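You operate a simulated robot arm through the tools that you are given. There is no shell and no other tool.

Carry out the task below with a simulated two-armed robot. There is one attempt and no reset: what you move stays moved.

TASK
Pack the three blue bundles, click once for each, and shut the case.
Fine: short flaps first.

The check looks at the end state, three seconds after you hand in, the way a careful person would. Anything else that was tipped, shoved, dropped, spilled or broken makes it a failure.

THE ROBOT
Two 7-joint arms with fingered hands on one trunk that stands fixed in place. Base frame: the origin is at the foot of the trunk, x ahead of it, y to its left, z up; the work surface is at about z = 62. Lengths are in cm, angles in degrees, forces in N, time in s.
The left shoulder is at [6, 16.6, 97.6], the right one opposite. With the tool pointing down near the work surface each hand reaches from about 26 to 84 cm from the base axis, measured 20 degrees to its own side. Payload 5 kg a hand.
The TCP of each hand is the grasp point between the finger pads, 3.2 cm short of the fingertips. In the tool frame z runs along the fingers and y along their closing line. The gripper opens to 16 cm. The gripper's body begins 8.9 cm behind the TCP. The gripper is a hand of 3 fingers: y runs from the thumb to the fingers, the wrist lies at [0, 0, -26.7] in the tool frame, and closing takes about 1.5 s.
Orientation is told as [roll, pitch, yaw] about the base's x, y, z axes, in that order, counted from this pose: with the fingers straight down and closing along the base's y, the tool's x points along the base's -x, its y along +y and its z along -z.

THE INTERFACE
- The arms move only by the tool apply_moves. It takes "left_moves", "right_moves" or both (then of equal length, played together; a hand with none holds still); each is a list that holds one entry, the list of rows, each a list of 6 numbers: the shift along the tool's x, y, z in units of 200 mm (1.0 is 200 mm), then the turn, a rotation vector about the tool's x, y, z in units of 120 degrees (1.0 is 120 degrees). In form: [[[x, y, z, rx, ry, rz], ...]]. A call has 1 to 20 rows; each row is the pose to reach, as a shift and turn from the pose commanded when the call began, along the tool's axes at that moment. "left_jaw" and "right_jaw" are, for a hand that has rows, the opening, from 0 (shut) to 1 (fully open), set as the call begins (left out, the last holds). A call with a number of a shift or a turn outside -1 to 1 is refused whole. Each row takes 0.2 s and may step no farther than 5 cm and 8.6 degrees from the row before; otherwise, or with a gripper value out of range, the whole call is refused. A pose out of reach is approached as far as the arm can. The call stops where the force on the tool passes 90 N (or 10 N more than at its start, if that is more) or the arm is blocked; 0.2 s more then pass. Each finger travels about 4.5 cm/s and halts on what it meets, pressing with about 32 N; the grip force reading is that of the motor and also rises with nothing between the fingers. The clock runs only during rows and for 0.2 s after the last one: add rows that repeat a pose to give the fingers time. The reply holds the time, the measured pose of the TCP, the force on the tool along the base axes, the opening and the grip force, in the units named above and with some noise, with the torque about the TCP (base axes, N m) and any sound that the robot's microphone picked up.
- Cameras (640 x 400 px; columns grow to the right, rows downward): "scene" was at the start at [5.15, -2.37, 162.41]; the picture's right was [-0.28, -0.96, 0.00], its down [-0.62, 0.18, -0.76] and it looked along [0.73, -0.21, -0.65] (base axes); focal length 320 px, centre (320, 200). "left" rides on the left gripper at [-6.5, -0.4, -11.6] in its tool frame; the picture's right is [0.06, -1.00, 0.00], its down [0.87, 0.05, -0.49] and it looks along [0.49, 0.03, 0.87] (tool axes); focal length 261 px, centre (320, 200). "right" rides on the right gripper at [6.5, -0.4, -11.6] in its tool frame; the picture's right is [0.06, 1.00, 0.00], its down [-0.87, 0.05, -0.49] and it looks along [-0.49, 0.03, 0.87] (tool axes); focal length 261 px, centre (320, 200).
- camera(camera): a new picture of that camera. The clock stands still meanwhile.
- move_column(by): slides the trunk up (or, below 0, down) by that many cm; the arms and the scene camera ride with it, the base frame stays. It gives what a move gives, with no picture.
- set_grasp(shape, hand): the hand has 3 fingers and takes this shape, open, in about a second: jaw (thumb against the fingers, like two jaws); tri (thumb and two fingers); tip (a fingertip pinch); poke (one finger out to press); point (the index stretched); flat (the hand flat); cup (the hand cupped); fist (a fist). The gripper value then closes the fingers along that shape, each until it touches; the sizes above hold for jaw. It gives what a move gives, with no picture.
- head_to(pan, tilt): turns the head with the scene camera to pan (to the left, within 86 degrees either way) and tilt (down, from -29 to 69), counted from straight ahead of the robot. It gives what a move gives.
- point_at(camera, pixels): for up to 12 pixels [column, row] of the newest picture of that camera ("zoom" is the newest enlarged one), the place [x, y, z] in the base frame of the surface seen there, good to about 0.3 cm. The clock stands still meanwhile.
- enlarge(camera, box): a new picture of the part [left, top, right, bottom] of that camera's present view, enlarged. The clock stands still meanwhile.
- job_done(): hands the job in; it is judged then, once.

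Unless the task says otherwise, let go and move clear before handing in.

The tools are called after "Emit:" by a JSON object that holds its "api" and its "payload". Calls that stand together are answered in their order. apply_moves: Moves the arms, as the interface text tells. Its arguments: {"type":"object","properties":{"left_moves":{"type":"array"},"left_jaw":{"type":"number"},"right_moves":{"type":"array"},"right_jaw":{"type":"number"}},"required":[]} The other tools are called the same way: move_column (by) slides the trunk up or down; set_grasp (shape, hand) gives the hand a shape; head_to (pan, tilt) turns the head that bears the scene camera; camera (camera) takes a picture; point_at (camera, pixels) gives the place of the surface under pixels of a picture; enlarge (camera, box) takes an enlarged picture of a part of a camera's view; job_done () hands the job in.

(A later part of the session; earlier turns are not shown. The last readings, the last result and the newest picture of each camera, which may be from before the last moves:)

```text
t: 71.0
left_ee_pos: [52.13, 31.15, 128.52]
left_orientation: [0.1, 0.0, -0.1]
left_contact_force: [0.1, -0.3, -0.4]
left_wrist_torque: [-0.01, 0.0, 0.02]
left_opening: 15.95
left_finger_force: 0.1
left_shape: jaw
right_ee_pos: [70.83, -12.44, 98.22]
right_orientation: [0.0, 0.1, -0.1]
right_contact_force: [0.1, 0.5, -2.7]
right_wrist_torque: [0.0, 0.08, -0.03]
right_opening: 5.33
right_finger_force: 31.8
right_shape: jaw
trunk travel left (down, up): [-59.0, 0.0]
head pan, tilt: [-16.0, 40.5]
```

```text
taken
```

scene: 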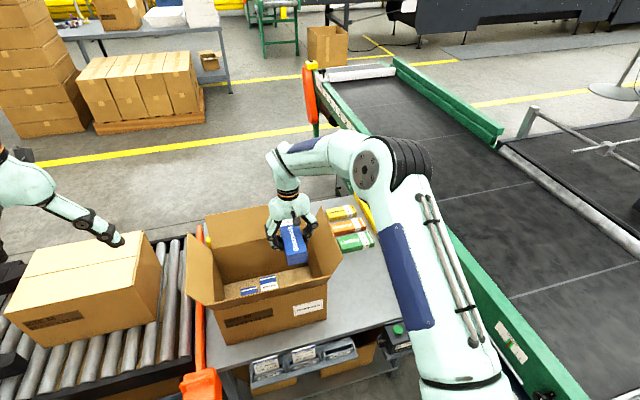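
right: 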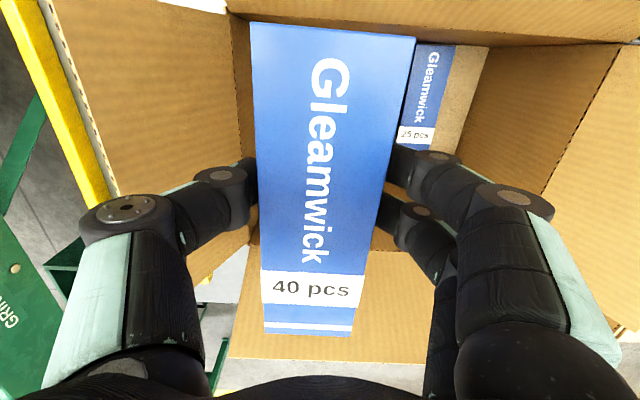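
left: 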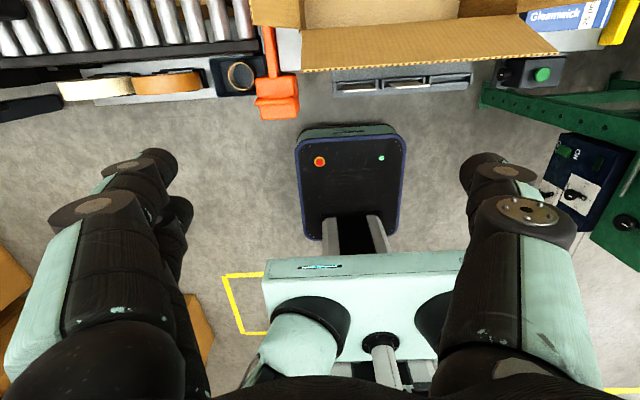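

The bundle is over the right part of the case at y −12.4. I'll lower to z 79 and check for contact with the right wall.

Emit:
{"api": "apply_moves", "payload": {"right_moves": [[[0, 0, 0.2, 0, 0, 0], [0, 0, 0.4, 0, 0, 0], [0, 0, 0.6, 0, 0, 0], [0, 0, 0.8, 0, 0, 0], [0, 0, 0.95, 0, 0, 0]]]}}

Emit:
{"api": "apply_moves", "payload": {"right_moves": [[[0, 0, 0.15, 0, 0, 0], [0, 0, 0.3, 0, 0, 0], [0, 0, 0.4, 0, 0, 0]]]}}

Emit:
{"api": "camera", "payload": {"camera": "right"}}

Emit:
{"api": "enlarge", "payload": {"camera": "scene", "box": [170, 160, 370, 340]}}

```text
t: 72.2
left_ee_pos: [52.2, 31.12, 128.44]
left_orientation: [0.0, 0.0, 0.0]
left_contact_force: [-0.1, 0.4, 0.5]
left_wrist_torque: [-0.01, 0.0, 0.0]
left_opening: 15.98
left_finger_force: 0.1
left_shape: jaw
right_ee_pos: [71.18, -12.57, 79.15]
right_orientation: [0.0, 0.0, 0.1]
right_contact_force: [0.6, 0.7, -3.4]
right_wrist_torque: [-0.02, 0.06, -0.04]
right_opening: 5.31
right_finger_force: 31.6
right_shape: jaw
trunk travel left (down, up): [-59.0, 0.0]
head pan, tilt: [-16.0, 40.5]
```

```text
t: 73.0
left_ee_pos: [52.04, 31.1, 128.55]
left_orientation: [-0.1, 0.0, 0.1]
left_contact_force: [0.0, 0.3, 0.7]
left_wrist_torque: [0.0, -0.01, 0.01]
left_opening: 15.99
left_finger_force: 0.1
left_shape: jaw
right_ee_pos: [71.14, -12.5, 71.29]
right_orientation: [0.0, 0.0, -0.1]
right_contact_force: [-0.6, 0.0, -3.2]
right_wrist_torque: [-0.04, 0.09, -0.02]
right_opening: 5.33
right_finger_force: 32.2
right_shape: jaw
trunk travel left (down, up): [-59.0, 0.0]
head pan, tilt: [-16.0, 40.5]
```

```text
taken
```

right: 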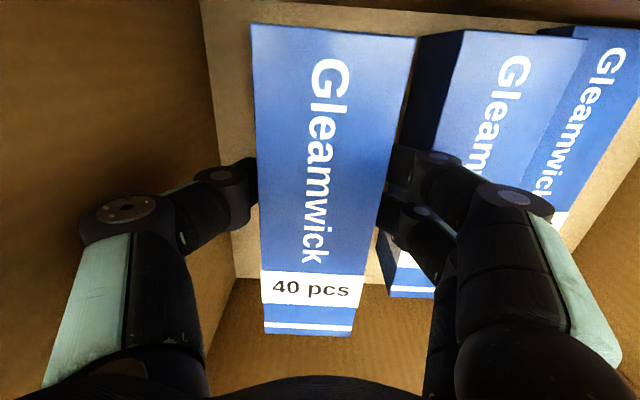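

```text
2.22 times, centred on (270, 250) of scene
```

zoom: 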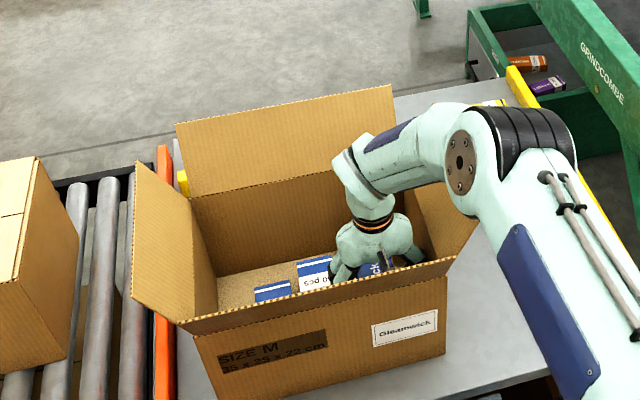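

No wall contact so far. I'll lower the last 4.6 cm gently.

Emit:
{"api": "apply_moves", "payload": {"right_moves": [[[0, 0, 0.08, 0, 0, 0], [0, 0, 0.15, 0, 0, 0], [0, 0, 0.19, 0, 0, 0], [0, 0, 0.215, 0, 0, 0], [0, 0, 0.225, 0, 0, 0], [0, 0, 0.225, 0, 0, 0]]]}}

Emit:
{"api": "camera", "payload": {"camera": "right"}}

```text
t: 74.4
left_ee_pos: [52.06, 31.01, 128.46]
left_orientation: [-0.1, 0.0, 0.0]
left_contact_force: [0.6, -0.1, -0.7]
left_wrist_torque: [0.01, -0.01, 0.01]
left_opening: 15.98
left_finger_force: 0.0
left_shape: jaw
right_ee_pos: [70.8, -12.51, 66.83]
right_orientation: [0.1, 0.0, -0.2]
right_contact_force: [-0.8, -2.6, -0.1]
right_wrist_torque: [0.11, -0.03, -0.04]
right_opening: 5.31
right_finger_force: 31.6
right_shape: jaw
trunk travel left (down, up): [-59.0, 0.0]
head pan, tilt: [-16.0, 40.5]
```

```text
taken
```

right: 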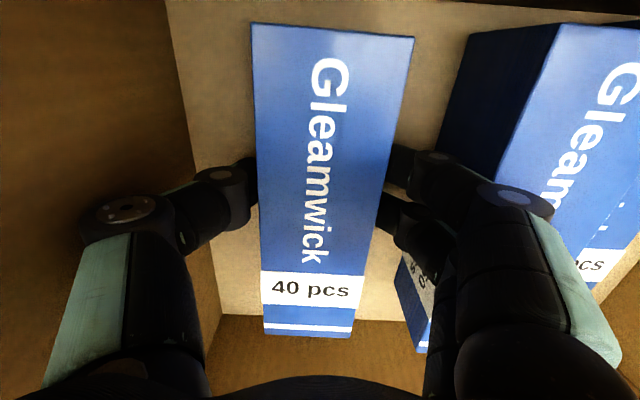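

There's a slight −2.6 N sideways touch on the neighbouring bundle, and the bundle is almost on the floor. I'll go down 0.25 cm more and release a little.

Emit:
{"api": "apply_moves", "payload": {"right_moves": [[[0, 0, 0.008, 0, 0, 0], [0, 0, 0.014, 0, 0, 0], [0, 0, 0.014, 0, 0, 0]]]}}

Emit:
{"api": "apply_moves", "payload": {"right_moves": [[[0, 0, 0, 0, 0, 0], [0, 0, 0, 0, 0, 0], [0, 0, 0, 0, 0, 0], [0, 0, 0, 0, 0, 0], [0, 0, -0.05, 0, 0, 0], [0, 0, -0.2, 0, 0, 0], [0, 0, -0.4, 0, 0, 0], [0, 0, -0.6, 0, 0, 0], [0, 0, -0.8, 0, 0, 0], [0, 0, -1.0, 0, 0, 0]]], "right_jaw": 0.395}}

Emit:
{"api": "camera", "payload": {"camera": "right"}}

Emit:
{"api": "camera", "payload": {"camera": "scene"}}

```text
t: 75.2
left_ee_pos: [51.96, 31.04, 128.57]
left_orientation: [0.0, -0.1, 0.1]
left_contact_force: [0.8, 0.5, 0.1]
left_wrist_torque: [0.0, -0.02, -0.03]
left_opening: 15.99
left_finger_force: 0.2
left_shape: jaw
right_ee_pos: [71.09, -12.57, 66.63]
right_orientation: [0.0, -0.2, -0.2]
right_contact_force: [-1.1, -1.3, 15.5]
right_wrist_torque: [0.15, -0.01, -0.02]
right_opening: 5.31
right_finger_force: 31.9
right_shape: jaw
trunk travel left (down, up): [-59.0, 0.0]
head pan, tilt: [-16.0, 40.5]
```

```text
t: 77.4
left_ee_pos: [52.09, 31.15, 128.41]
left_orientation: [0.0, 0.0, 0.0]
left_contact_force: [0.3, 0.9, 0.5]
left_wrist_torque: [-0.02, 0.0, 0.03]
left_opening: 15.99
left_finger_force: 0.0
left_shape: jaw
right_ee_pos: [71.0, -12.53, 86.59]
right_orientation: [-0.1, 0.0, 0.0]
right_contact_force: [-0.1, -0.3, -0.6]
right_wrist_torque: [-0.06, -0.04, -0.02]
right_opening: 6.26
right_finger_force: 0.1
right_shape: jaw
trunk travel left (down, up): [-59.0, 0.0]
head pan, tilt: [-16.0, 40.5]
```

```text
taken
```

right: 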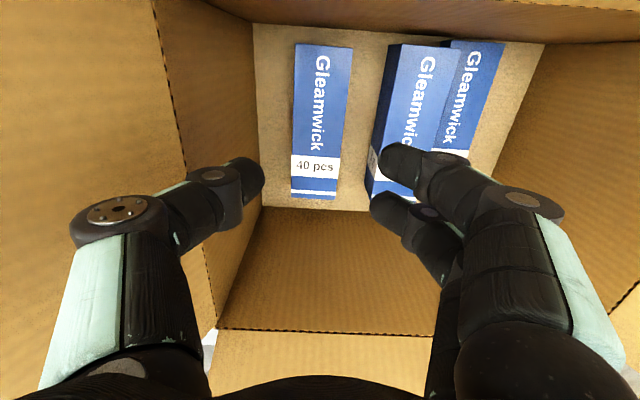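

```text
taken
```

scene: 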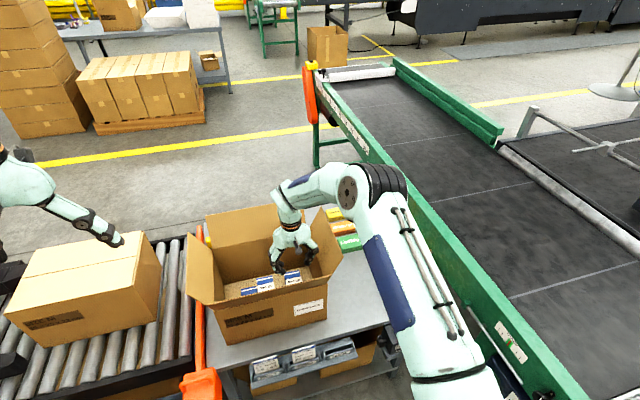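

All three bundles lie flat in the case. Next come the clicks: I'll take the right hand up and out over the right side, then switch to the poke shape.

Emit:
{"api": "apply_moves", "payload": {"right_moves": [[[0, 0, -0.2, 0, 0, 0], [0, 0, -0.4, 0, 0, 0], [0, 0, -0.6, 0, 0, 0], [0, 0, -0.8, 0, 0, 0], [0, 0, -0.9, 0, 0, 0], [0.1, -0.2, -0.9, 0, 0, 0], [0.2, -0.4, -0.9, 0, 0, 0], [0.3, -0.6, -0.9, 0, 0, 0], [0.4, -0.8, -0.9, 0, 0, 0], [0.5, -1.0, -0.9, 0, 0, 0]]]}}

Emit:
{"api": "apply_moves", "payload": {"right_moves": [[[0.2, -0.15, 0.1, 0, 0, 0], [0.4, -0.3, 0.2, 0, 0, 0], [0.5, -0.5, 0.3, 0, 0, 0]]]}}

Emit:
{"api": "set_grasp", "payload": {"hand": "right", "shape": "poke"}}

Emit:
{"api": "camera", "payload": {"camera": "right"}}

Emit:
{"api": "camera", "payload": {"camera": "scene"}}

```text
t: 79.6
left_ee_pos: [52.06, 31.01, 128.56]
left_orientation: [0.0, 0.0, 0.0]
left_contact_force: [0.1, -0.5, 0.4]
left_wrist_torque: [0.04, -0.02, 0.02]
left_opening: 15.97
left_finger_force: 0.1
left_shape: jaw
right_ee_pos: [60.66, -32.59, 104.6]
right_orientation: [0.2, -0.1, 0.0]
right_contact_force: [-0.1, -1.1, 0.5]
right_wrist_torque: [0.01, -0.03, -0.01]
right_opening: 6.28
right_finger_force: 0.1
right_shape: jaw
trunk travel left (down, up): [-59.0, 0.0]
head pan, tilt: [-16.0, 40.5]
```

```text
refused: row 1 steps farther than a row can; nothing moved
```

```text
t: 80.5
left_ee_pos: [52.08, 30.97, 128.55]
left_orientation: [-0.1, 0.1, -0.1]
left_contact_force: [-0.4, 0.4, 0.0]
left_wrist_torque: [-0.03, 0.0, 0.01]
left_opening: 15.99
left_finger_force: 0.0
left_shape: jaw
right_ee_pos: [60.83, -32.39, 104.56]
right_orientation: [0.1, 0.0, 0.1]
right_contact_force: [0.0, -0.1, 0.4]
right_wrist_torque: [0.02, 0.0, 0.0]
right_opening: 0.0
right_finger_force: 0.0
right_shape: poke
trunk travel left (down, up): [-59.0, 0.0]
head pan, tilt: [-16.0, 40.5]
```

```text
taken
```

right: 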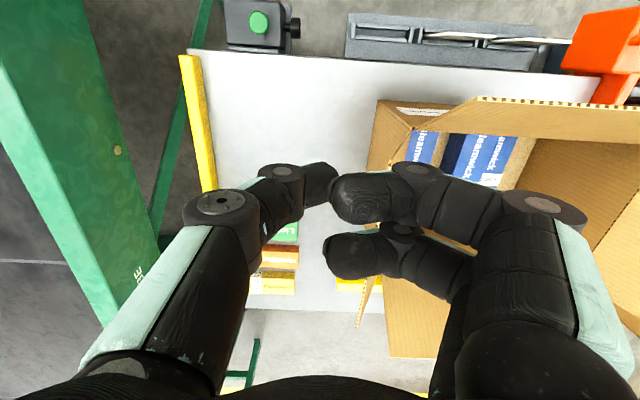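

```text
taken
```

scene: 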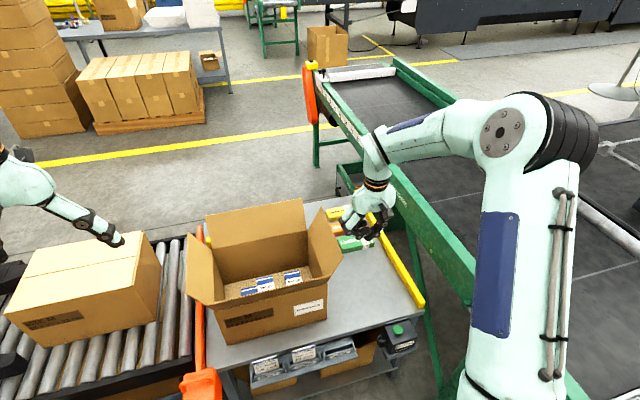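

In the poke shape, the thumb is stretched with its tip near (328,182), and the fingers are curled. I'll get the tip's place and the button's place from this view.

Emit:
{"api": "point_at", "payload": {"camera": "right", "pixels": [[322, 178], [328, 190], [310, 185], [259, 22], [259, 12], [245, 40], [360, 200], [350, 255], [290, 25]]}}

Emit:
{"api": "enlarge", "payload": {"camera": "right", "box": [200, 130, 440, 290]}}

Emit:
{"api": "enlarge", "payload": {"camera": "scene", "box": [370, 300, 430, 370]}}

Emit:
{"api": "point_at", "payload": {"camera": "scene", "pixels": [[398, 328], [397, 331], [400, 345], [378, 226], [370, 238], [392, 335]]}}

```text
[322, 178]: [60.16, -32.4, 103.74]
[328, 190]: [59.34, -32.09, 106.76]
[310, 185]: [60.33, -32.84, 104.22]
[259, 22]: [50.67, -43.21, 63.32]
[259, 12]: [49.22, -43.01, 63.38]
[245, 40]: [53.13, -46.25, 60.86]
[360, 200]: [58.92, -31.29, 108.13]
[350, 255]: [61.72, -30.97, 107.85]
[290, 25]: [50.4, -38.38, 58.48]
```

```text
2.50 times, centred on (320, 210) of right
```

zoom: 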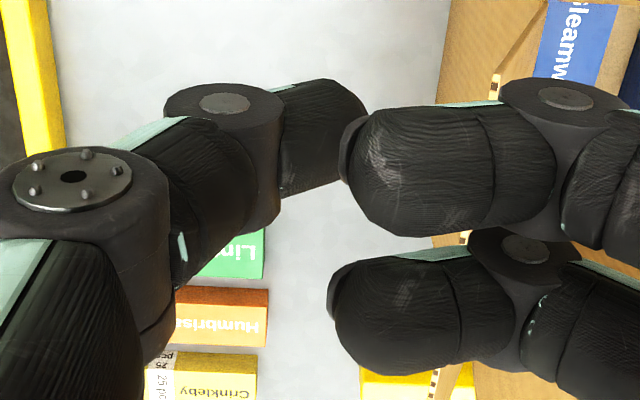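

```text
5.71 times, centred on (400, 335) of scene
```

zoom: 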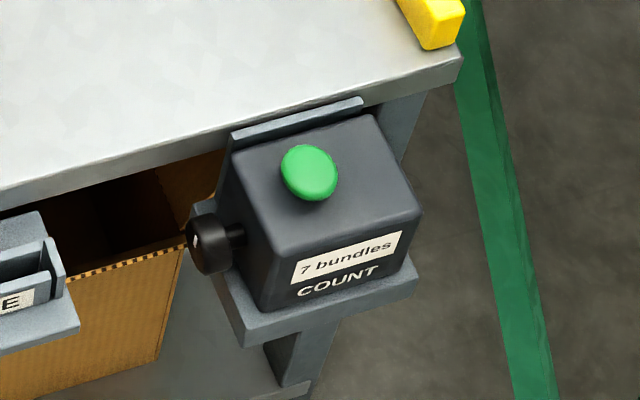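

```text
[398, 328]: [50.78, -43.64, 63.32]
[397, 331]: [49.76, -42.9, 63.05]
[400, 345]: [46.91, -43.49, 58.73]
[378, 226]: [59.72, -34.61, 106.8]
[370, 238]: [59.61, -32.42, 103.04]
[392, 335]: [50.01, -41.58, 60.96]
```

The thumb tip is essentially on the tool axis, 3.2 cm past the TCP. The button's top is at (50.4, −43.4, 63.3), and the counter reads "7 bundles". I'll move to above the button.

Emit:
{"api": "apply_moves", "payload": {"right_moves": [[[0.087, -0.092, 0.155, 0, 0, 0], [0.173, -0.183, 0.31, 0, 0, 0], [0.26, -0.275, 0.465, 0, 0, 0], [0.347, -0.367, 0.62, 0, 0, 0], [0.433, -0.458, 0.775, 0, 0, 0], [0.52, -0.55, 0.93, 0, 0, 0]]]}}

Emit:
{"api": "apply_moves", "payload": {"right_moves": [[[0, 0, 0.2, 0, 0, 0], [0, 0, 0.4, 0, 0, 0], [0, 0, 0.6, 0, 0, 0], [0, 0, 0.75, 0, 0, 0]]]}}

Emit:
{"api": "camera", "payload": {"camera": "right"}}

Emit:
{"api": "enlarge", "payload": {"camera": "scene", "box": [350, 260, 450, 360]}}

```text
t: 81.9
left_ee_pos: [52.07, 31.03, 128.5]
left_orientation: [0.0, -0.1, 0.0]
left_contact_force: [-0.4, -0.1, 0.3]
left_wrist_torque: [0.03, 0.03, 0.0]
left_opening: 15.98
left_finger_force: 0.0
left_shape: jaw
right_ee_pos: [50.54, -43.7, 85.77]
right_orientation: [0.1, 0.1, 0.1]
right_contact_force: [-0.4, 0.0, -0.2]
right_wrist_torque: [0.01, 0.0, 0.02]
right_opening: 0.01
right_finger_force: 0.0
right_shape: poke
trunk travel left (down, up): [-59.0, 0.0]
head pan, tilt: [-16.0, 40.5]
```

```text
t: 82.9
left_ee_pos: [52.1, 31.1, 128.44]
left_orientation: [0.0, -0.1, -0.1]
left_contact_force: [-0.2, 0.5, -0.7]
left_wrist_torque: [0.04, 0.02, -0.01]
left_opening: 15.96
left_finger_force: 0.0
left_shape: jaw
right_ee_pos: [50.56, -43.52, 70.77]
right_orientation: [0.0, -0.1, -0.1]
right_contact_force: [0.7, 0.5, 0.7]
right_wrist_torque: [-0.01, 0.01, 0.01]
right_opening: 0.0
right_finger_force: 0.0
right_shape: poke
trunk travel left (down, up): [-59.0, 0.0]
head pan, tilt: [-16.0, 40.5]
```

```text
taken
```

right: 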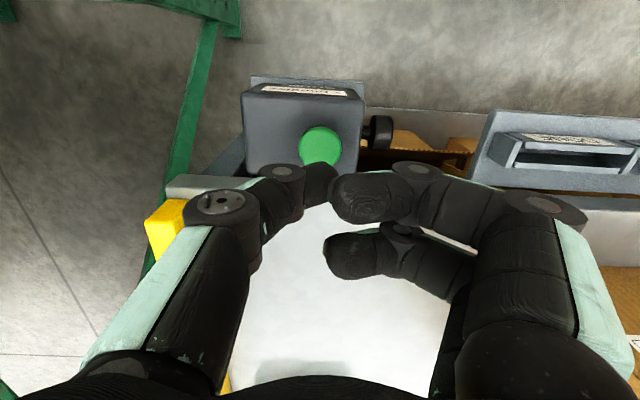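

```text
4.00 times, centred on (400, 310) of scene
```

zoom: 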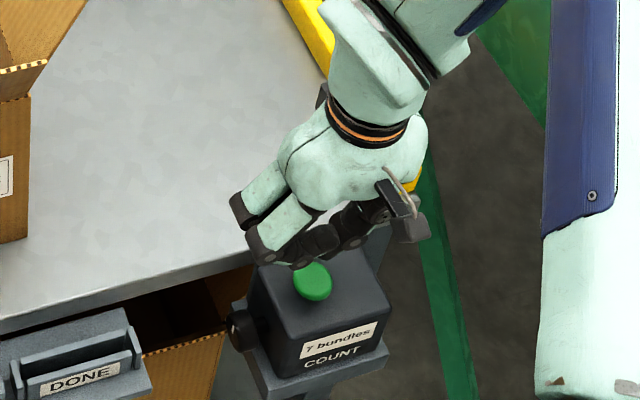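

The button (320,147) lies right on the tool axis under the thumb tip. I'll creep down toward it and watch force and sound.

Emit:
{"api": "apply_moves", "payload": {"right_moves": [[[0.01, 0, 0.08, 0, 0, 0], [0.015, 0, 0.15, 0, 0, 0], [0.015, 0, 0.18, 0, 0, 0], [0.015, 0, 0.18, 0, 0, 0]]]}}

Emit:
{"api": "camera", "payload": {"camera": "right"}}

Emit:
{"api": "enlarge", "payload": {"camera": "scene", "box": [370, 290, 430, 350]}}

```text
t: 83.9
left_ee_pos: [51.99, 31.0, 128.62]
left_orientation: [-0.1, 0.0, 0.0]
left_contact_force: [0.6, 0.5, -0.6]
left_wrist_torque: [-0.02, 0.05, 0.0]
left_opening: 15.99
left_finger_force: 0.1
left_shape: jaw
right_ee_pos: [50.25, -43.63, 67.27]
right_orientation: [0.0, 0.0, -0.1]
right_contact_force: [0.2, 0.1, 0.7]
right_wrist_torque: [0.02, -0.06, 0.01]
right_opening: 0.0
right_finger_force: 0.1
right_shape: poke
trunk travel left (down, up): [-59.0, 0.0]
head pan, tilt: [-16.0, 40.5]
```

```text
taken
```

right: 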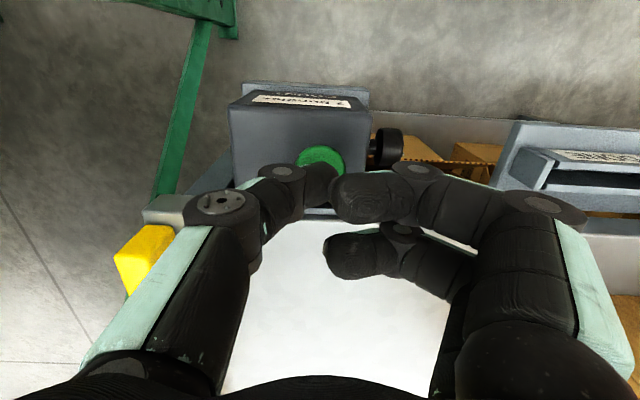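

```text
6.67 times, centred on (400, 320) of scene
```

zoom: 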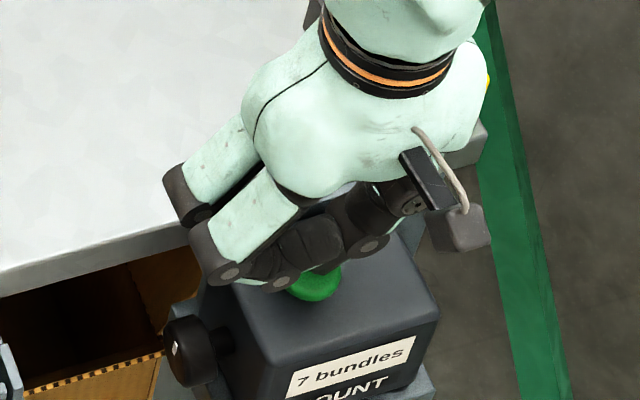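

The tip is over the button with no contact yet at z 67.3. I'll press down in small steps.

Emit:
{"api": "apply_moves", "payload": {"right_moves": [[[0.01, 0, 0.015, 0, 0, 0], [0.01, 0, 0.03, 0, 0, 0], [0.01, 0, 0.04, 0, 0, 0]]]}}

```text
t: 84.7
left_ee_pos: [52.15, 31.18, 128.52]
left_orientation: [0.0, 0.0, 0.0]
left_contact_force: [0.4, -0.6, 0.2]
left_wrist_torque: [-0.02, 0.02, -0.03]
left_opening: 16.01
left_finger_force: 0.1
left_shape: jaw
right_ee_pos: [50.03, -43.65, 66.48]
right_orientation: [0.1, -0.1, -0.1]
right_contact_force: [0.3, 0.7, 1.2]
right_wrist_torque: [0.02, -0.01, 0.0]
right_opening: 0.02
right_finger_force: 0.0
right_shape: poke
trunk travel left (down, up): [-59.0, 0.0]
head pan, tilt: [-16.0, 40.5]
```

Emit:
{"api": "apply_moves", "payload": {"right_moves": [[[0, 0, 0.01, 0, 0, 0], [0, 0, 0.02, 0, 0, 0], [0, 0, 0.02, 0, 0, 0]]]}}

```text
t: 85.5
left_ee_pos: [51.98, 31.23, 128.52]
left_orientation: [0.0, 0.0, 0.0]
left_contact_force: [-0.5, 1.4, 0.2]
left_wrist_torque: [-0.02, 0.0, 0.0]
left_opening: 15.96
left_finger_force: 0.2
left_shape: jaw
right_ee_pos: [50.05, -43.48, 66.17]
right_orientation: [-0.1, 0.0, -0.1]
right_contact_force: [-0.5, 0.6, 2.2]
right_wrist_torque: [0.01, 0.0, 0.0]
right_opening: 0.01
right_finger_force: 0.1
right_shape: poke
trunk travel left (down, up): [-59.0, 0.0]
head pan, tilt: [-16.0, 40.5]
```

Force is rising to 2.2 N, so the button is being touched. I'll continue in 0.2 cm steps.

Emit:
{"api": "apply_moves", "payload": {"right_moves": [[[0, 0, 0.005, 0, 0, 0], [0, 0, 0.01, 0, 0, 0], [0, 0, 0.01, 0, 0, 0]]]}}

```text
t: 86.3
left_ee_pos: [52.03, 31.09, 128.52]
left_orientation: [0.0, 0.1, -0.1]
left_contact_force: [-0.5, 0.3, -0.2]
left_wrist_torque: [0.01, 0.01, 0.03]
left_opening: 15.98
left_finger_force: 0.1
left_shape: jaw
right_ee_pos: [50.08, -43.51, 66.03]
right_orientation: [0.0, 0.0, -0.1]
right_contact_force: [-0.6, -0.5, 2.7]
right_wrist_torque: [0.0, 0.01, 0.03]
right_opening: 0.0
right_finger_force: 0.0
right_shape: poke
trunk travel left (down, up): [-59.0, 0.0]
head pan, tilt: [-16.0, 40.5]
heard: click
```

A click was heard at z 66.0. I'll rise 1.5 cm so the button resets, then check the counter.

Emit:
{"api": "apply_moves", "payload": {"right_moves": [[[0, 0, -0.04, 0, 0, 0], [0, 0, -0.075, 0, 0, 0], [0, 0, -0.075, 0, 0, 0]]]}}

Emit:
{"api": "enlarge", "payload": {"camera": "scene", "box": [370, 290, 430, 350]}}

```text
t: 87.1
left_ee_pos: [52.11, 31.04, 128.44]
left_orientation: [0.0, 0.0, 0.0]
left_contact_force: [0.4, -0.2, -0.1]
left_wrist_torque: [-0.01, -0.01, 0.0]
left_opening: 15.99
left_finger_force: 0.1
left_shape: jaw
right_ee_pos: [50.04, -43.41, 67.44]
right_orientation: [0.0, 0.0, 0.0]
right_contact_force: [1.0, -0.2, 0.2]
right_wrist_torque: [0.0, 0.03, -0.02]
right_opening: 0.01
right_finger_force: 0.0
right_shape: poke
trunk travel left (down, up): [-59.0, 0.0]
head pan, tilt: [-16.0, 40.5]
```

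```text
6.67 times, centred on (400, 320) of scene
```

zoom: 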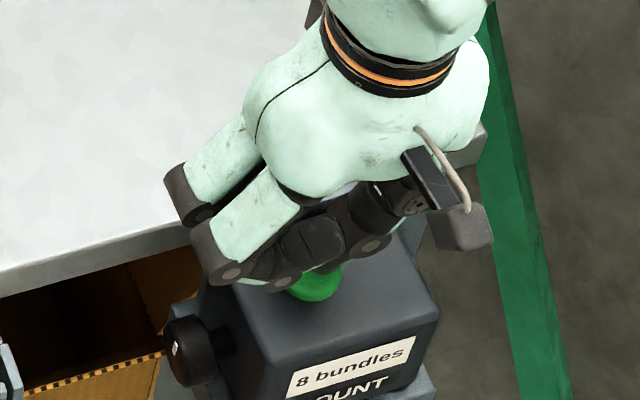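

The counter reads 8. Now the second press, the same way.

Emit:
{"api": "apply_moves", "payload": {"right_moves": [[[0, 0, 0.04, 0, 0, 0], [0, 0, 0.065, 0, 0, 0], [0, 0, 0.075, 0, 0, 0], [0, 0, 0.075, 0, 0, 0]]]}}

```text
t: 88.1
left_ee_pos: [52.01, 31.1, 128.53]
left_orientation: [0.0, 0.0, 0.0]
left_contact_force: [-1.1, 0.3, -0.1]
left_wrist_torque: [0.06, 0.02, -0.03]
left_opening: 16.0
left_finger_force: 0.1
left_shape: jaw
right_ee_pos: [49.94, -43.48, 65.99]
right_orientation: [0.0, 0.1, 0.0]
right_contact_force: [0.1, 0.4, 3.1]
right_wrist_torque: [-0.01, -0.02, 0.02]
right_opening: 0.0
right_finger_force: 0.0
right_shape: poke
trunk travel left (down, up): [-59.0, 0.0]
head pan, tilt: [-16.0, 40.5]
heard: click
```

Emit:
{"api": "apply_moves", "payload": {"right_moves": [[[0, 0, -0.04, 0, 0, 0], [0, 0, -0.075, 0, 0, 0], [0, 0, -0.075, 0, 0, 0]]]}}

Emit:
{"api": "enlarge", "payload": {"camera": "scene", "box": [370, 290, 430, 350]}}

```text
t: 88.9
left_ee_pos: [52.17, 31.13, 128.47]
left_orientation: [-0.1, 0.0, -0.1]
left_contact_force: [0.5, -0.5, -0.2]
left_wrist_torque: [-0.01, -0.01, -0.01]
left_opening: 15.99
left_finger_force: 0.0
left_shape: jaw
right_ee_pos: [50.03, -43.45, 67.56]
right_orientation: [0.1, 0.0, -0.1]
right_contact_force: [-0.2, -0.3, 0.5]
right_wrist_torque: [0.03, 0.01, 0.04]
right_opening: 0.0
right_finger_force: 0.1
right_shape: poke
trunk travel left (down, up): [-59.0, 0.0]
head pan, tilt: [-16.0, 40.5]
```

```text
6.67 times, centred on (400, 320) of scene
```

zoom: 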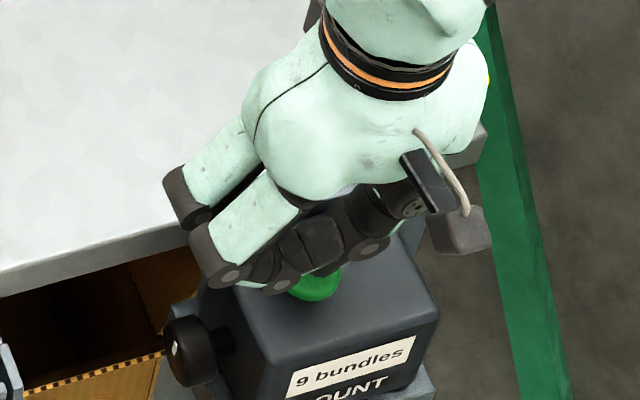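

The counter reads 9. One last press.

Emit:
{"api": "apply_moves", "payload": {"right_moves": [[[0, 0, 0.04, 0, 0, 0], [0, 0, 0.065, 0, 0, 0], [0, 0, 0.076, 0, 0, 0], [0, 0, 0.076, 0, 0, 0]]]}}

```text
t: 89.9
left_ee_pos: [52.07, 31.09, 128.53]
left_orientation: [0.1, 0.0, 0.0]
left_contact_force: [-0.2, 0.0, -0.2]
left_wrist_torque: [0.01, 0.02, 0.0]
left_opening: 16.0
left_finger_force: 0.1
left_shape: jaw
right_ee_pos: [50.11, -43.45, 66.02]
right_orientation: [0.0, 0.0, 0.0]
right_contact_force: [1.4, 0.6, 2.6]
right_wrist_torque: [0.02, -0.04, -0.02]
right_opening: 0.0
right_finger_force: 0.0
right_shape: poke
trunk travel left (down, up): [-59.0, 0.0]
head pan, tilt: [-16.0, 40.5]
heard: click
```

The third click was heard. I'll rise well clear and confirm the count.

Emit:
{"api": "apply_moves", "payload": {"right_moves": [[[0, 0, -0.1, 0, 0, 0], [0, 0, -0.3, 0, 0, 0], [0, 0, -0.5, 0, 0, 0], [0, 0, -0.7, 0, 0, 0], [0, 0, -0.9, 0, 0, 0], [0, 0, -1.0, 0, 0, 0]]]}}

Emit:
{"api": "enlarge", "payload": {"camera": "scene", "box": [370, 290, 430, 350]}}

Emit:
{"api": "camera", "payload": {"camera": "scene"}}

Emit:
{"api": "camera", "payload": {"camera": "left"}}

```text
t: 91.3
left_ee_pos: [52.09, 31.19, 128.61]
left_orientation: [0.0, 0.0, 0.0]
left_contact_force: [0.1, -0.7, -0.3]
left_wrist_torque: [0.04, -0.01, -0.04]
left_opening: 15.98
left_finger_force: 0.2
left_shape: jaw
right_ee_pos: [49.88, -43.51, 85.87]
right_orientation: [0.0, 0.0, -0.1]
right_contact_force: [0.2, 0.3, 0.5]
right_wrist_torque: [0.02, -0.01, 0.0]
right_opening: 0.0
right_finger_force: 0.1
right_shape: poke
trunk travel left (down, up): [-59.0, 0.0]
head pan, tilt: [-16.0, 40.5]
```

```text
6.67 times, centred on (400, 320) of scene
```

zoom: 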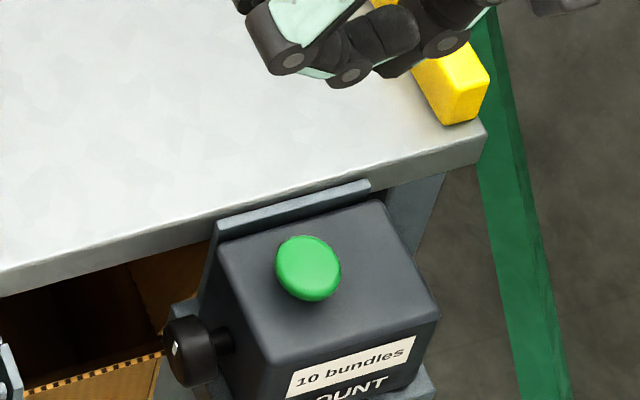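

```text
taken
```

scene: 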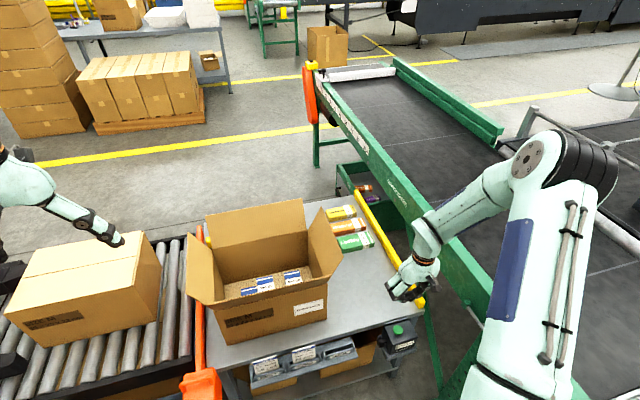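

```text
taken
```

left: 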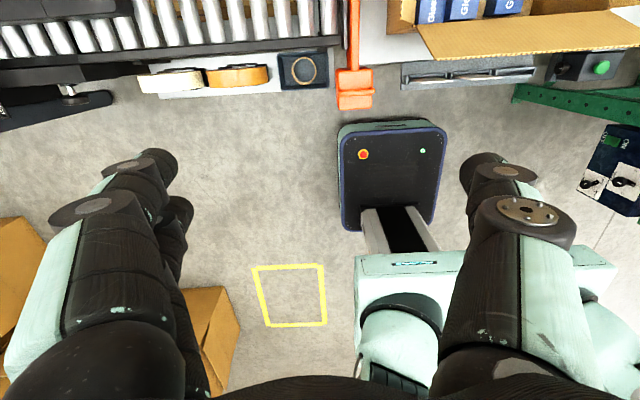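

The counter reads 10 (7 + 3), so the clicks are done. Now the short flaps: I'll bring the right hand, in jaw shape and yawed −90°, to the outside of the right flap.

Emit:
{"api": "apply_moves", "payload": {"right_moves": [[[-0.068, 0.02, -0.064, 0, 0, 0.068], [-0.136, 0.04, -0.127, 0, 0, 0.136], [-0.205, 0.06, -0.19, 0, 0, 0.205], [-0.273, 0.08, -0.254, 0, 0, 0.273], [-0.341, 0.1, -0.318, 0, 0, 0.341], [-0.409, 0.12, -0.38, 0, 0, 0.409], [-0.477, 0.14, -0.445, 0, 0, 0.477], [-0.545, 0.16, -0.509, 0, 0, 0.545], [-0.614, 0.18, -0.573, 0, 0, 0.614], [-0.682, 0.2, -0.636, 0, 0, 0.682], [-0.75, 0.225, -0.7, 0, 0, 0.75]]]}}

Emit:
{"api": "set_grasp", "payload": {"hand": "right", "shape": "jaw"}}

Emit:
{"api": "apply_moves", "payload": {"right_moves": [[[0, 0.2, 0, 0, 0, 0], [0, 0.4, 0, 0, 0, 0], [0, 0.46, 0, 0, 0, 0], [0, 0.46, 0, 0, 0, 0], [0, 0.46, 0, 0, 0, 0], [0, 0.46, 0, 0, 0, 0], [0, 0.46, 0, 0, 0, 0], [0, 0.46, 0, 0, 0, 0], [0, 0.46, 0, 0, 0, 0], [0, 0.46, 0, 0, 0, 0]]], "right_jaw": 0.05}}

Emit:
{"api": "camera", "payload": {"camera": "right"}}

Emit:
{"api": "camera", "payload": {"camera": "scene"}}

```text
t: 93.7
left_ee_pos: [52.06, 31.11, 128.49]
left_orientation: [0.0, 0.0, 0.0]
left_contact_force: [-0.2, -1.0, -0.4]
left_wrist_torque: [-0.02, -0.01, 0.02]
left_opening: 16.0
left_finger_force: 0.0
left_shape: jaw
right_ee_pos: [65.12, -38.96, 99.97]
right_orientation: [-0.1, 0.0, -90.1]
right_contact_force: [-0.3, -0.5, 0.1]
right_wrist_torque: [-0.04, 0.0, 0.0]
right_opening: 0.01
right_finger_force: 0.1
right_shape: poke
trunk travel left (down, up): [-59.0, 0.0]
head pan, tilt: [-16.0, 40.5]
```

```text
t: 94.6
left_ee_pos: [52.16, 31.05, 128.39]
left_orientation: [0.0, 0.0, 0.0]
left_contact_force: [0.0, 1.1, -0.2]
left_wrist_torque: [0.03, -0.02, -0.03]
left_opening: 16.01
left_finger_force: 0.0
left_shape: jaw
right_ee_pos: [65.05, -39.02, 100.04]
right_orientation: [0.0, 0.1, -90.0]
right_contact_force: [-0.5, -0.1, 0.2]
right_wrist_torque: [-0.02, 0.0, 0.04]
right_opening: 16.0
right_finger_force: 0.0
right_shape: jaw
trunk travel left (down, up): [-59.0, 0.0]
head pan, tilt: [-16.0, 40.5]
```

```text
t: 96.8
left_ee_pos: [52.1, 31.16, 128.5]
left_orientation: [0.0, -0.1, 0.0]
left_contact_force: [-0.8, 0.2, 0.7]
left_wrist_torque: [-0.01, 0.0, -0.03]
left_opening: 15.98
left_finger_force: 0.1
left_shape: jaw
right_ee_pos: [74.16, -38.99, 99.8]
right_orientation: [0.0, 0.0, -90.0]
right_contact_force: [0.5, -0.6, 0.1]
right_wrist_torque: [-0.02, 0.04, 0.02]
right_opening: 0.82
right_finger_force: 0.0
right_shape: jaw
trunk travel left (down, up): [-59.0, 0.0]
head pan, tilt: [-16.0, 40.5]
```

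```text
taken
```

right: 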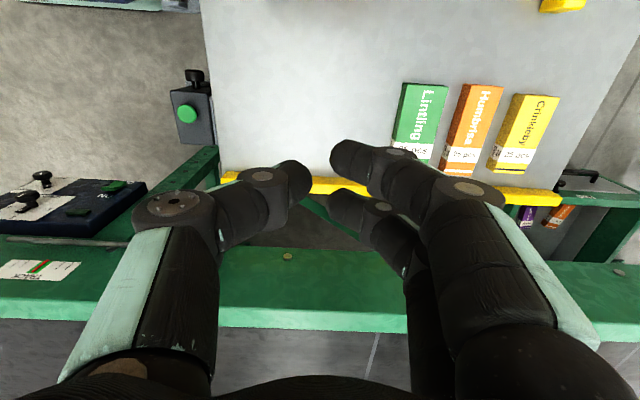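

```text
taken
```

scene: 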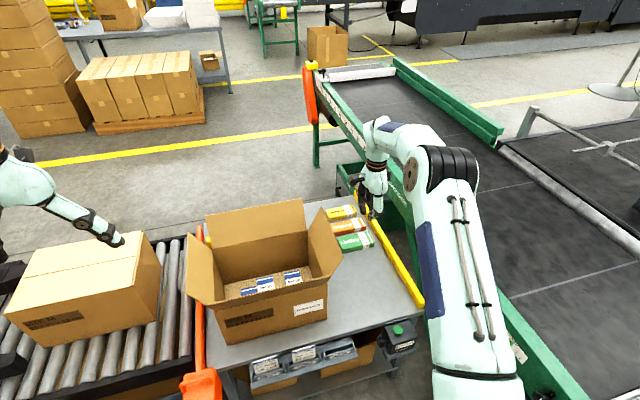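

The hand is outside the right flap with the fingers closed. I'll measure the flaps' present edges before pushing.

Emit:
{"api": "enlarge", "payload": {"camera": "scene", "box": [170, 170, 370, 340]}}

Emit:
{"api": "point_at", "payload": {"camera": "scene", "pixels": [[330, 235], [323, 215], [338, 262], [316, 245], [186, 245], [192, 255], [205, 270], [250, 215], [295, 207], [240, 222], [260, 293], [327, 276]]}}

```text
2.35 times, centred on (270, 255) of scene
```

zoom: 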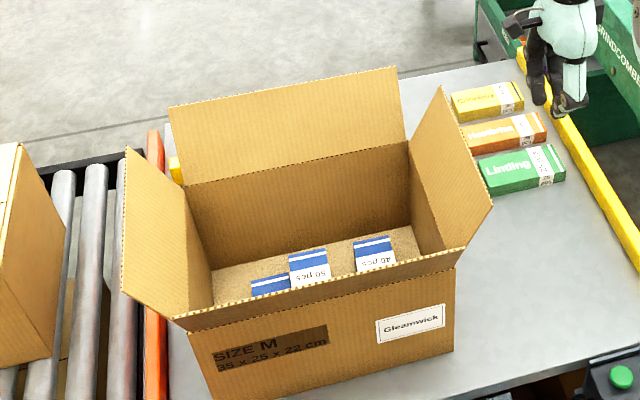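

```text
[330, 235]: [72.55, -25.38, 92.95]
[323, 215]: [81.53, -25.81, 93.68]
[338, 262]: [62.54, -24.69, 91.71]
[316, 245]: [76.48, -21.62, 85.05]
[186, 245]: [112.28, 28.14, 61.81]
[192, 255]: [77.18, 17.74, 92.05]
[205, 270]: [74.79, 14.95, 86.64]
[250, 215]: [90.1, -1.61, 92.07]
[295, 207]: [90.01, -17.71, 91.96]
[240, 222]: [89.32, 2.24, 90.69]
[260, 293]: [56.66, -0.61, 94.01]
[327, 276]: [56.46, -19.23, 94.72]
```

The right flap leans out 25° from its hinge at about (y −21.2, z 84). I'll push it from outside with the fingertips, following an arc, first to just past vertical.

Emit:
{"api": "apply_moves", "payload": {"right_moves": [[[0.18, 0, 0.1, 0, 0, 0], [0.35, 0, 0.2, 0, 0, 0], [0.45, 0, 0.2, 0, 0, 0], [0.55, 0, 0.2, 0, 0, 0], [0.62, 0, 0.195, 0, 0, 0], [0.68, 0, 0.19, 0, 0, 0], [0.74, 0, 0.185, 0, 0, 0], [0.8, 0, 0.18, 0, 0, 0], [0.86, 0, 0.19, 0, 0, 0], [0.92, 0, 0.205, 0, 0, 0]]]}}

Emit:
{"api": "camera", "payload": {"camera": "scene"}}

Emit:
{"api": "enlarge", "payload": {"camera": "scene", "box": [170, 150, 400, 340]}}

```text
t: 99.0
left_ee_pos: [52.11, 31.04, 128.57]
left_orientation: [0.0, 0.0, 0.1]
left_contact_force: [-0.5, -0.1, 0.2]
left_wrist_torque: [0.03, 0.0, -0.01]
left_opening: 16.02
left_finger_force: 0.1
left_shape: jaw
right_ee_pos: [74.23, -20.62, 95.96]
right_orientation: [-0.1, 0.1, -90.1]
right_contact_force: [-0.1, 0.3, -0.2]
right_wrist_torque: [0.0, 0.03, 0.0]
right_opening: 0.85
right_finger_force: 0.0
right_shape: jaw
trunk travel left (down, up): [-59.0, 0.0]
head pan, tilt: [-16.0, 40.5]
```

```text
taken
```

scene: 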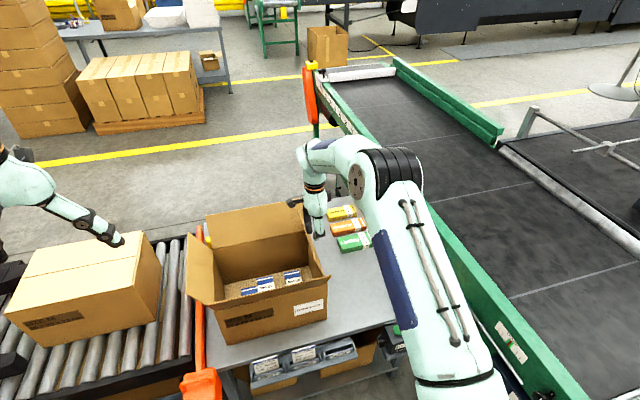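

```text
2.11 times, centred on (285, 245) of scene
```

zoom: 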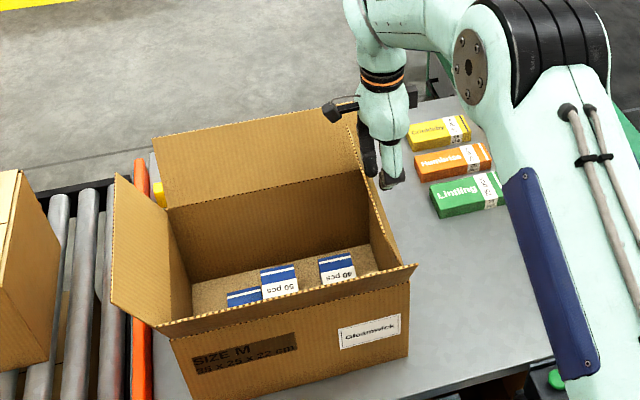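

The flap is now about vertical with only light contact. I'll continue the arc inward and down to near horizontal.

Emit:
{"api": "apply_moves", "payload": {"right_moves": [[[0.086, 0, 0.048, 0, 0, 0], [0.15, 0, 0.1, 0, 0, 0], [0.206, 0, 0.148, 0, 0, 0], [0.25, 0, 0.21, 0, 0, 0], [0.286, 0, 0.283, 0, 0, 0], [0.311, 0, 0.35, 0, 0, 0], [0.32, 0, 0.4, 0, 0, 0], [0.32, 0, 0.4, 0, 0, 0]]]}}

Emit:
{"api": "camera", "payload": {"camera": "right"}}

Emit:
{"api": "enlarge", "payload": {"camera": "scene", "box": [170, 150, 400, 340]}}

```text
t: 100.8
left_ee_pos: [52.12, 31.12, 128.47]
left_orientation: [0.0, 0.0, 0.0]
left_contact_force: [0.5, 0.1, 0.2]
left_wrist_torque: [0.0, 0.01, -0.01]
left_opening: 16.01
left_finger_force: 0.2
left_shape: jaw
right_ee_pos: [74.13, -14.3, 87.92]
right_orientation: [0.0, 0.0, -90.1]
right_contact_force: [-0.9, -0.5, 0.5]
right_wrist_torque: [-0.05, -0.06, -0.04]
right_opening: 0.83
right_finger_force: 0.1
right_shape: jaw
trunk travel left (down, up): [-59.0, 0.0]
head pan, tilt: [-16.0, 40.5]
```

```text
taken
```

right: 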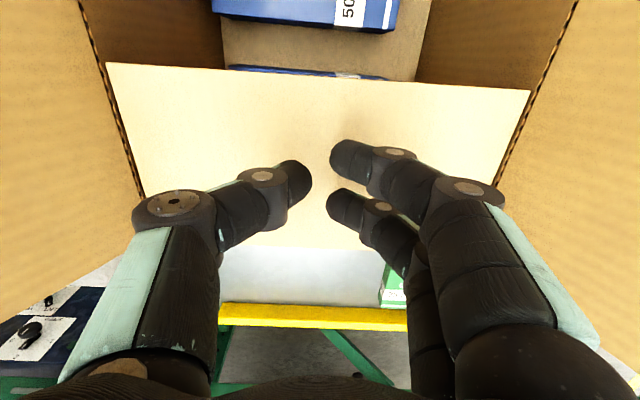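

```text
2.11 times, centred on (285, 245) of scene
```

zoom: 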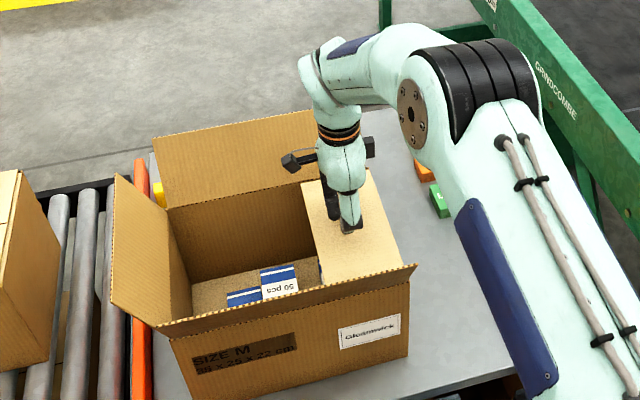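

The right flap lies nearly horizontal. I'll lift the hand a few cm to see whether it stays.

Emit:
{"api": "apply_moves", "payload": {"right_moves": [[[0, 0, -0.05, 0, 0, 0], [0, 0, -0.12, 0, 0, 0], [-0.02, 0, -0.2, 0, 0, 0], [-0.02, 0, -0.2, 0, 0, 0]]]}}

Emit:
{"api": "camera", "payload": {"camera": "right"}}

Emit:
{"api": "point_at", "payload": {"camera": "right", "pixels": [[320, 85], [320, 110], [200, 100], [450, 100], [315, 235]]}}

```text
t: 101.8
left_ee_pos: [52.09, 31.07, 128.46]
left_orientation: [-0.1, 0.1, 0.0]
left_contact_force: [-0.3, -0.7, -0.7]
left_wrist_torque: [-0.02, -0.02, -0.02]
left_opening: 16.01
left_finger_force: 0.1
left_shape: jaw
right_ee_pos: [74.21, -14.57, 91.82]
right_orientation: [0.0, 0.0, -90.1]
right_contact_force: [0.2, 0.0, -0.3]
right_wrist_torque: [-0.01, -0.04, -0.05]
right_opening: 0.83
right_finger_force: 0.0
right_shape: jaw
trunk travel left (down, up): [-59.0, 0.0]
head pan, tilt: [-16.0, 40.5]
```

```text
taken
```

right: 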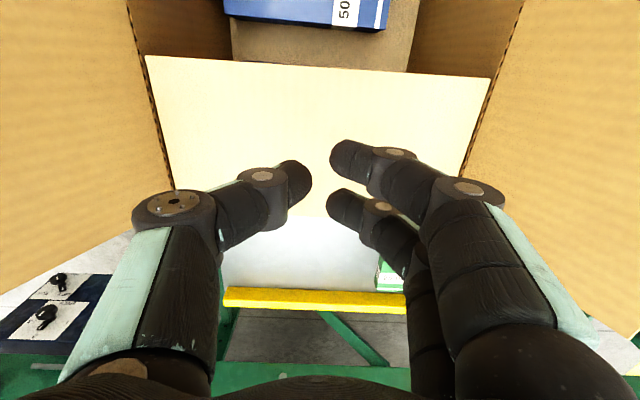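

```text
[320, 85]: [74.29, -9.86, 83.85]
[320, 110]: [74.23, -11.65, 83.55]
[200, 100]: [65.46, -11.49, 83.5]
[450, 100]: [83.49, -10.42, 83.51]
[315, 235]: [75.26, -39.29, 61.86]
```

The right flap stays closed at z ≈ 83.5. Now the left flap: I'll retreat the right hand, and first check the heights of things to the left of the case.

Emit:
{"api": "point_at", "payload": {"camera": "scene", "pixels": [[60, 270], [140, 240], [155, 265], [130, 290], [20, 310], [200, 240], [175, 260], [203, 370]]}}

Emit:
{"api": "apply_moves", "payload": {"right_moves": [[[0, 0, -0.2, 0, 0, 0], [0, 0, -0.4, 0, 0, 0], [-0.15, 0, -0.4, 0, 0, 0], [-0.35, 0, -0.4, 0, 0, 0], [-0.55, 0, -0.4, 0, 0, 0], [-0.75, 0, -0.4, 0, 0, 0], [-0.95, 0, -0.4, 0, 0, 0], [-1.0, 0, -0.4, 0, 0, 0], [-1.0, 0, -0.4, 0, 0, 0], [-1.0, 0, -0.4, 0, 0, 0], [-1.0, 0, -0.4, 0, 0, 0]]], "left_moves": [[[-0.064, 0.018, 0.089, 0, 0, -0.068], [-0.127, 0.036, 0.177, 0, 0, -0.136], [-0.191, 0.055, 0.266, 0, 0, -0.205], [-0.255, 0.073, 0.355, 0, 0, -0.273], [-0.318, 0.091, 0.443, 0, 0, -0.341], [-0.382, 0.109, 0.532, 0, 0, -0.409], [-0.445, 0.127, 0.62, 0, 0, -0.477], [-0.509, 0.145, 0.709, 0, 0, -0.545], [-0.573, 0.164, 0.798, 0, 0, -0.614], [-0.636, 0.182, 0.886, 0, 0, -0.682], [-0.7, 0.2, 0.975, 0, 0, -0.75]]], "left_jaw": 0.05}}

Emit:
{"api": "camera", "payload": {"camera": "left"}}

Emit:
{"api": "camera", "payload": {"camera": "scene"}}

```text
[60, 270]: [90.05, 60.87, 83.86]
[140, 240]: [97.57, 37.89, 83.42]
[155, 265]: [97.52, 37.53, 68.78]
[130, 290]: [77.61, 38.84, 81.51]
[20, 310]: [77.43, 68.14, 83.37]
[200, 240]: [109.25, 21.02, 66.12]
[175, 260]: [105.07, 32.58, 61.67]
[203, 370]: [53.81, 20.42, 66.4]
```

```text
t: 104.2
left_ee_pos: [66.34, 35.12, 109.0]
left_orientation: [0.0, -0.1, 90.2]
left_contact_force: [-0.6, 0.3, 0.0]
left_wrist_torque: [0.04, 0.02, 0.03]
left_opening: 0.85
left_finger_force: 0.2
left_shape: jaw
right_ee_pos: [74.03, -34.77, 99.8]
right_orientation: [0.0, 0.1, -90.1]
right_contact_force: [0.1, 0.6, -0.6]
right_wrist_torque: [0.02, -0.01, -0.03]
right_opening: 0.84
right_finger_force: 0.0
right_shape: jaw
trunk travel left (down, up): [-59.0, 0.0]
head pan, tilt: [-16.0, 40.5]
```

```text
taken
```

left: 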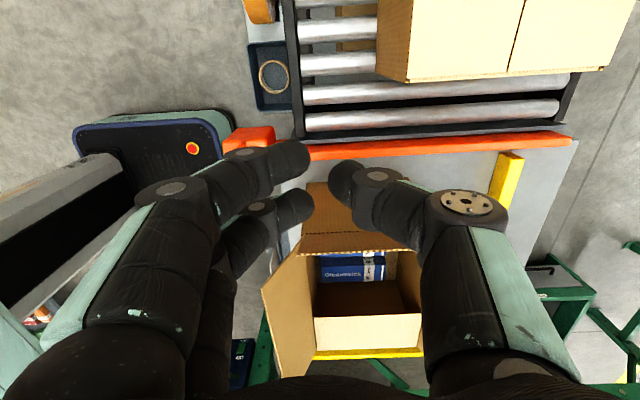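

```text
taken
```

scene: 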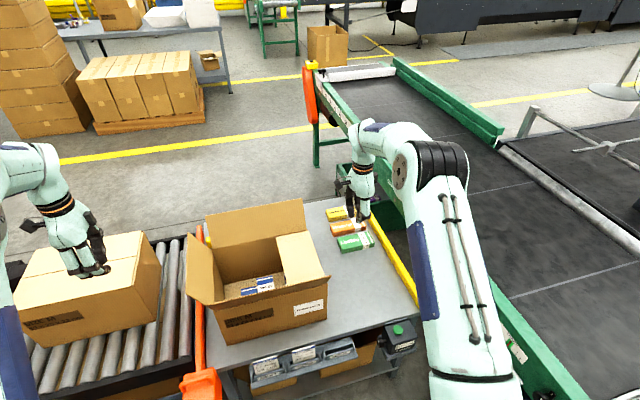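

The left hand is at (66.3, 35.1, 109), yawed +90° and closed. The neighbouring carton is at y ≥ 38 with its top at 83.5, well below. I'll move to just outside the left flap.

Emit:
{"api": "apply_moves", "payload": {"left_moves": [[[0.08, -0.1, 0.15, 0, 0, 0], [0.16, -0.2, 0.3, 0, 0, 0], [0.24, -0.3, 0.45, 0, 0, 0], [0.32, -0.385, 0.6, 0, 0, 0], [0.355, -0.385, 0.66, 0, 0, 0]]]}}

Emit:
{"api": "camera", "payload": {"camera": "left"}}

Emit:
{"api": "enlarge", "payload": {"camera": "scene", "box": [120, 150, 350, 340]}}

```text
t: 105.4
left_ee_pos: [74.03, 28.0, 95.77]
left_orientation: [0.0, 0.1, 90.0]
left_contact_force: [0.3, 0.2, 0.3]
left_wrist_torque: [0.01, 0.0, 0.01]
left_opening: 0.83
left_finger_force: 0.1
left_shape: jaw
right_ee_pos: [74.07, -34.78, 99.79]
right_orientation: [0.0, 0.0, -90.0]
right_contact_force: [-0.4, -0.6, 0.3]
right_wrist_torque: [0.01, -0.01, 0.02]
right_opening: 0.82
right_finger_force: 0.0
right_shape: jaw
trunk travel left (down, up): [-59.0, 0.0]
head pan, tilt: [-16.0, 40.5]
```

```text
taken
```

left: 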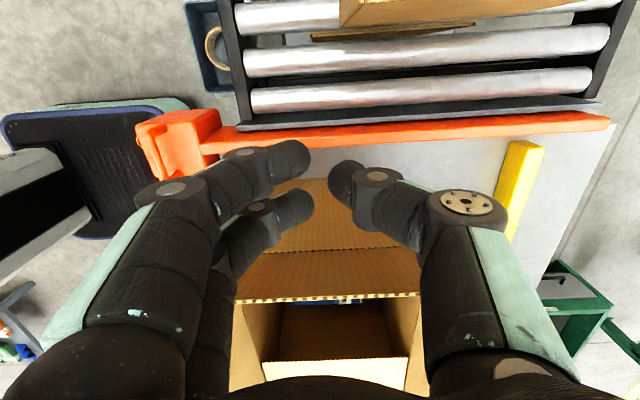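

```text
2.11 times, centred on (235, 245) of scene
```

zoom: 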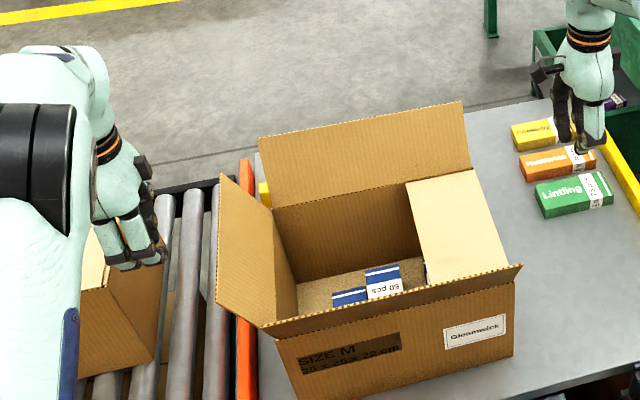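

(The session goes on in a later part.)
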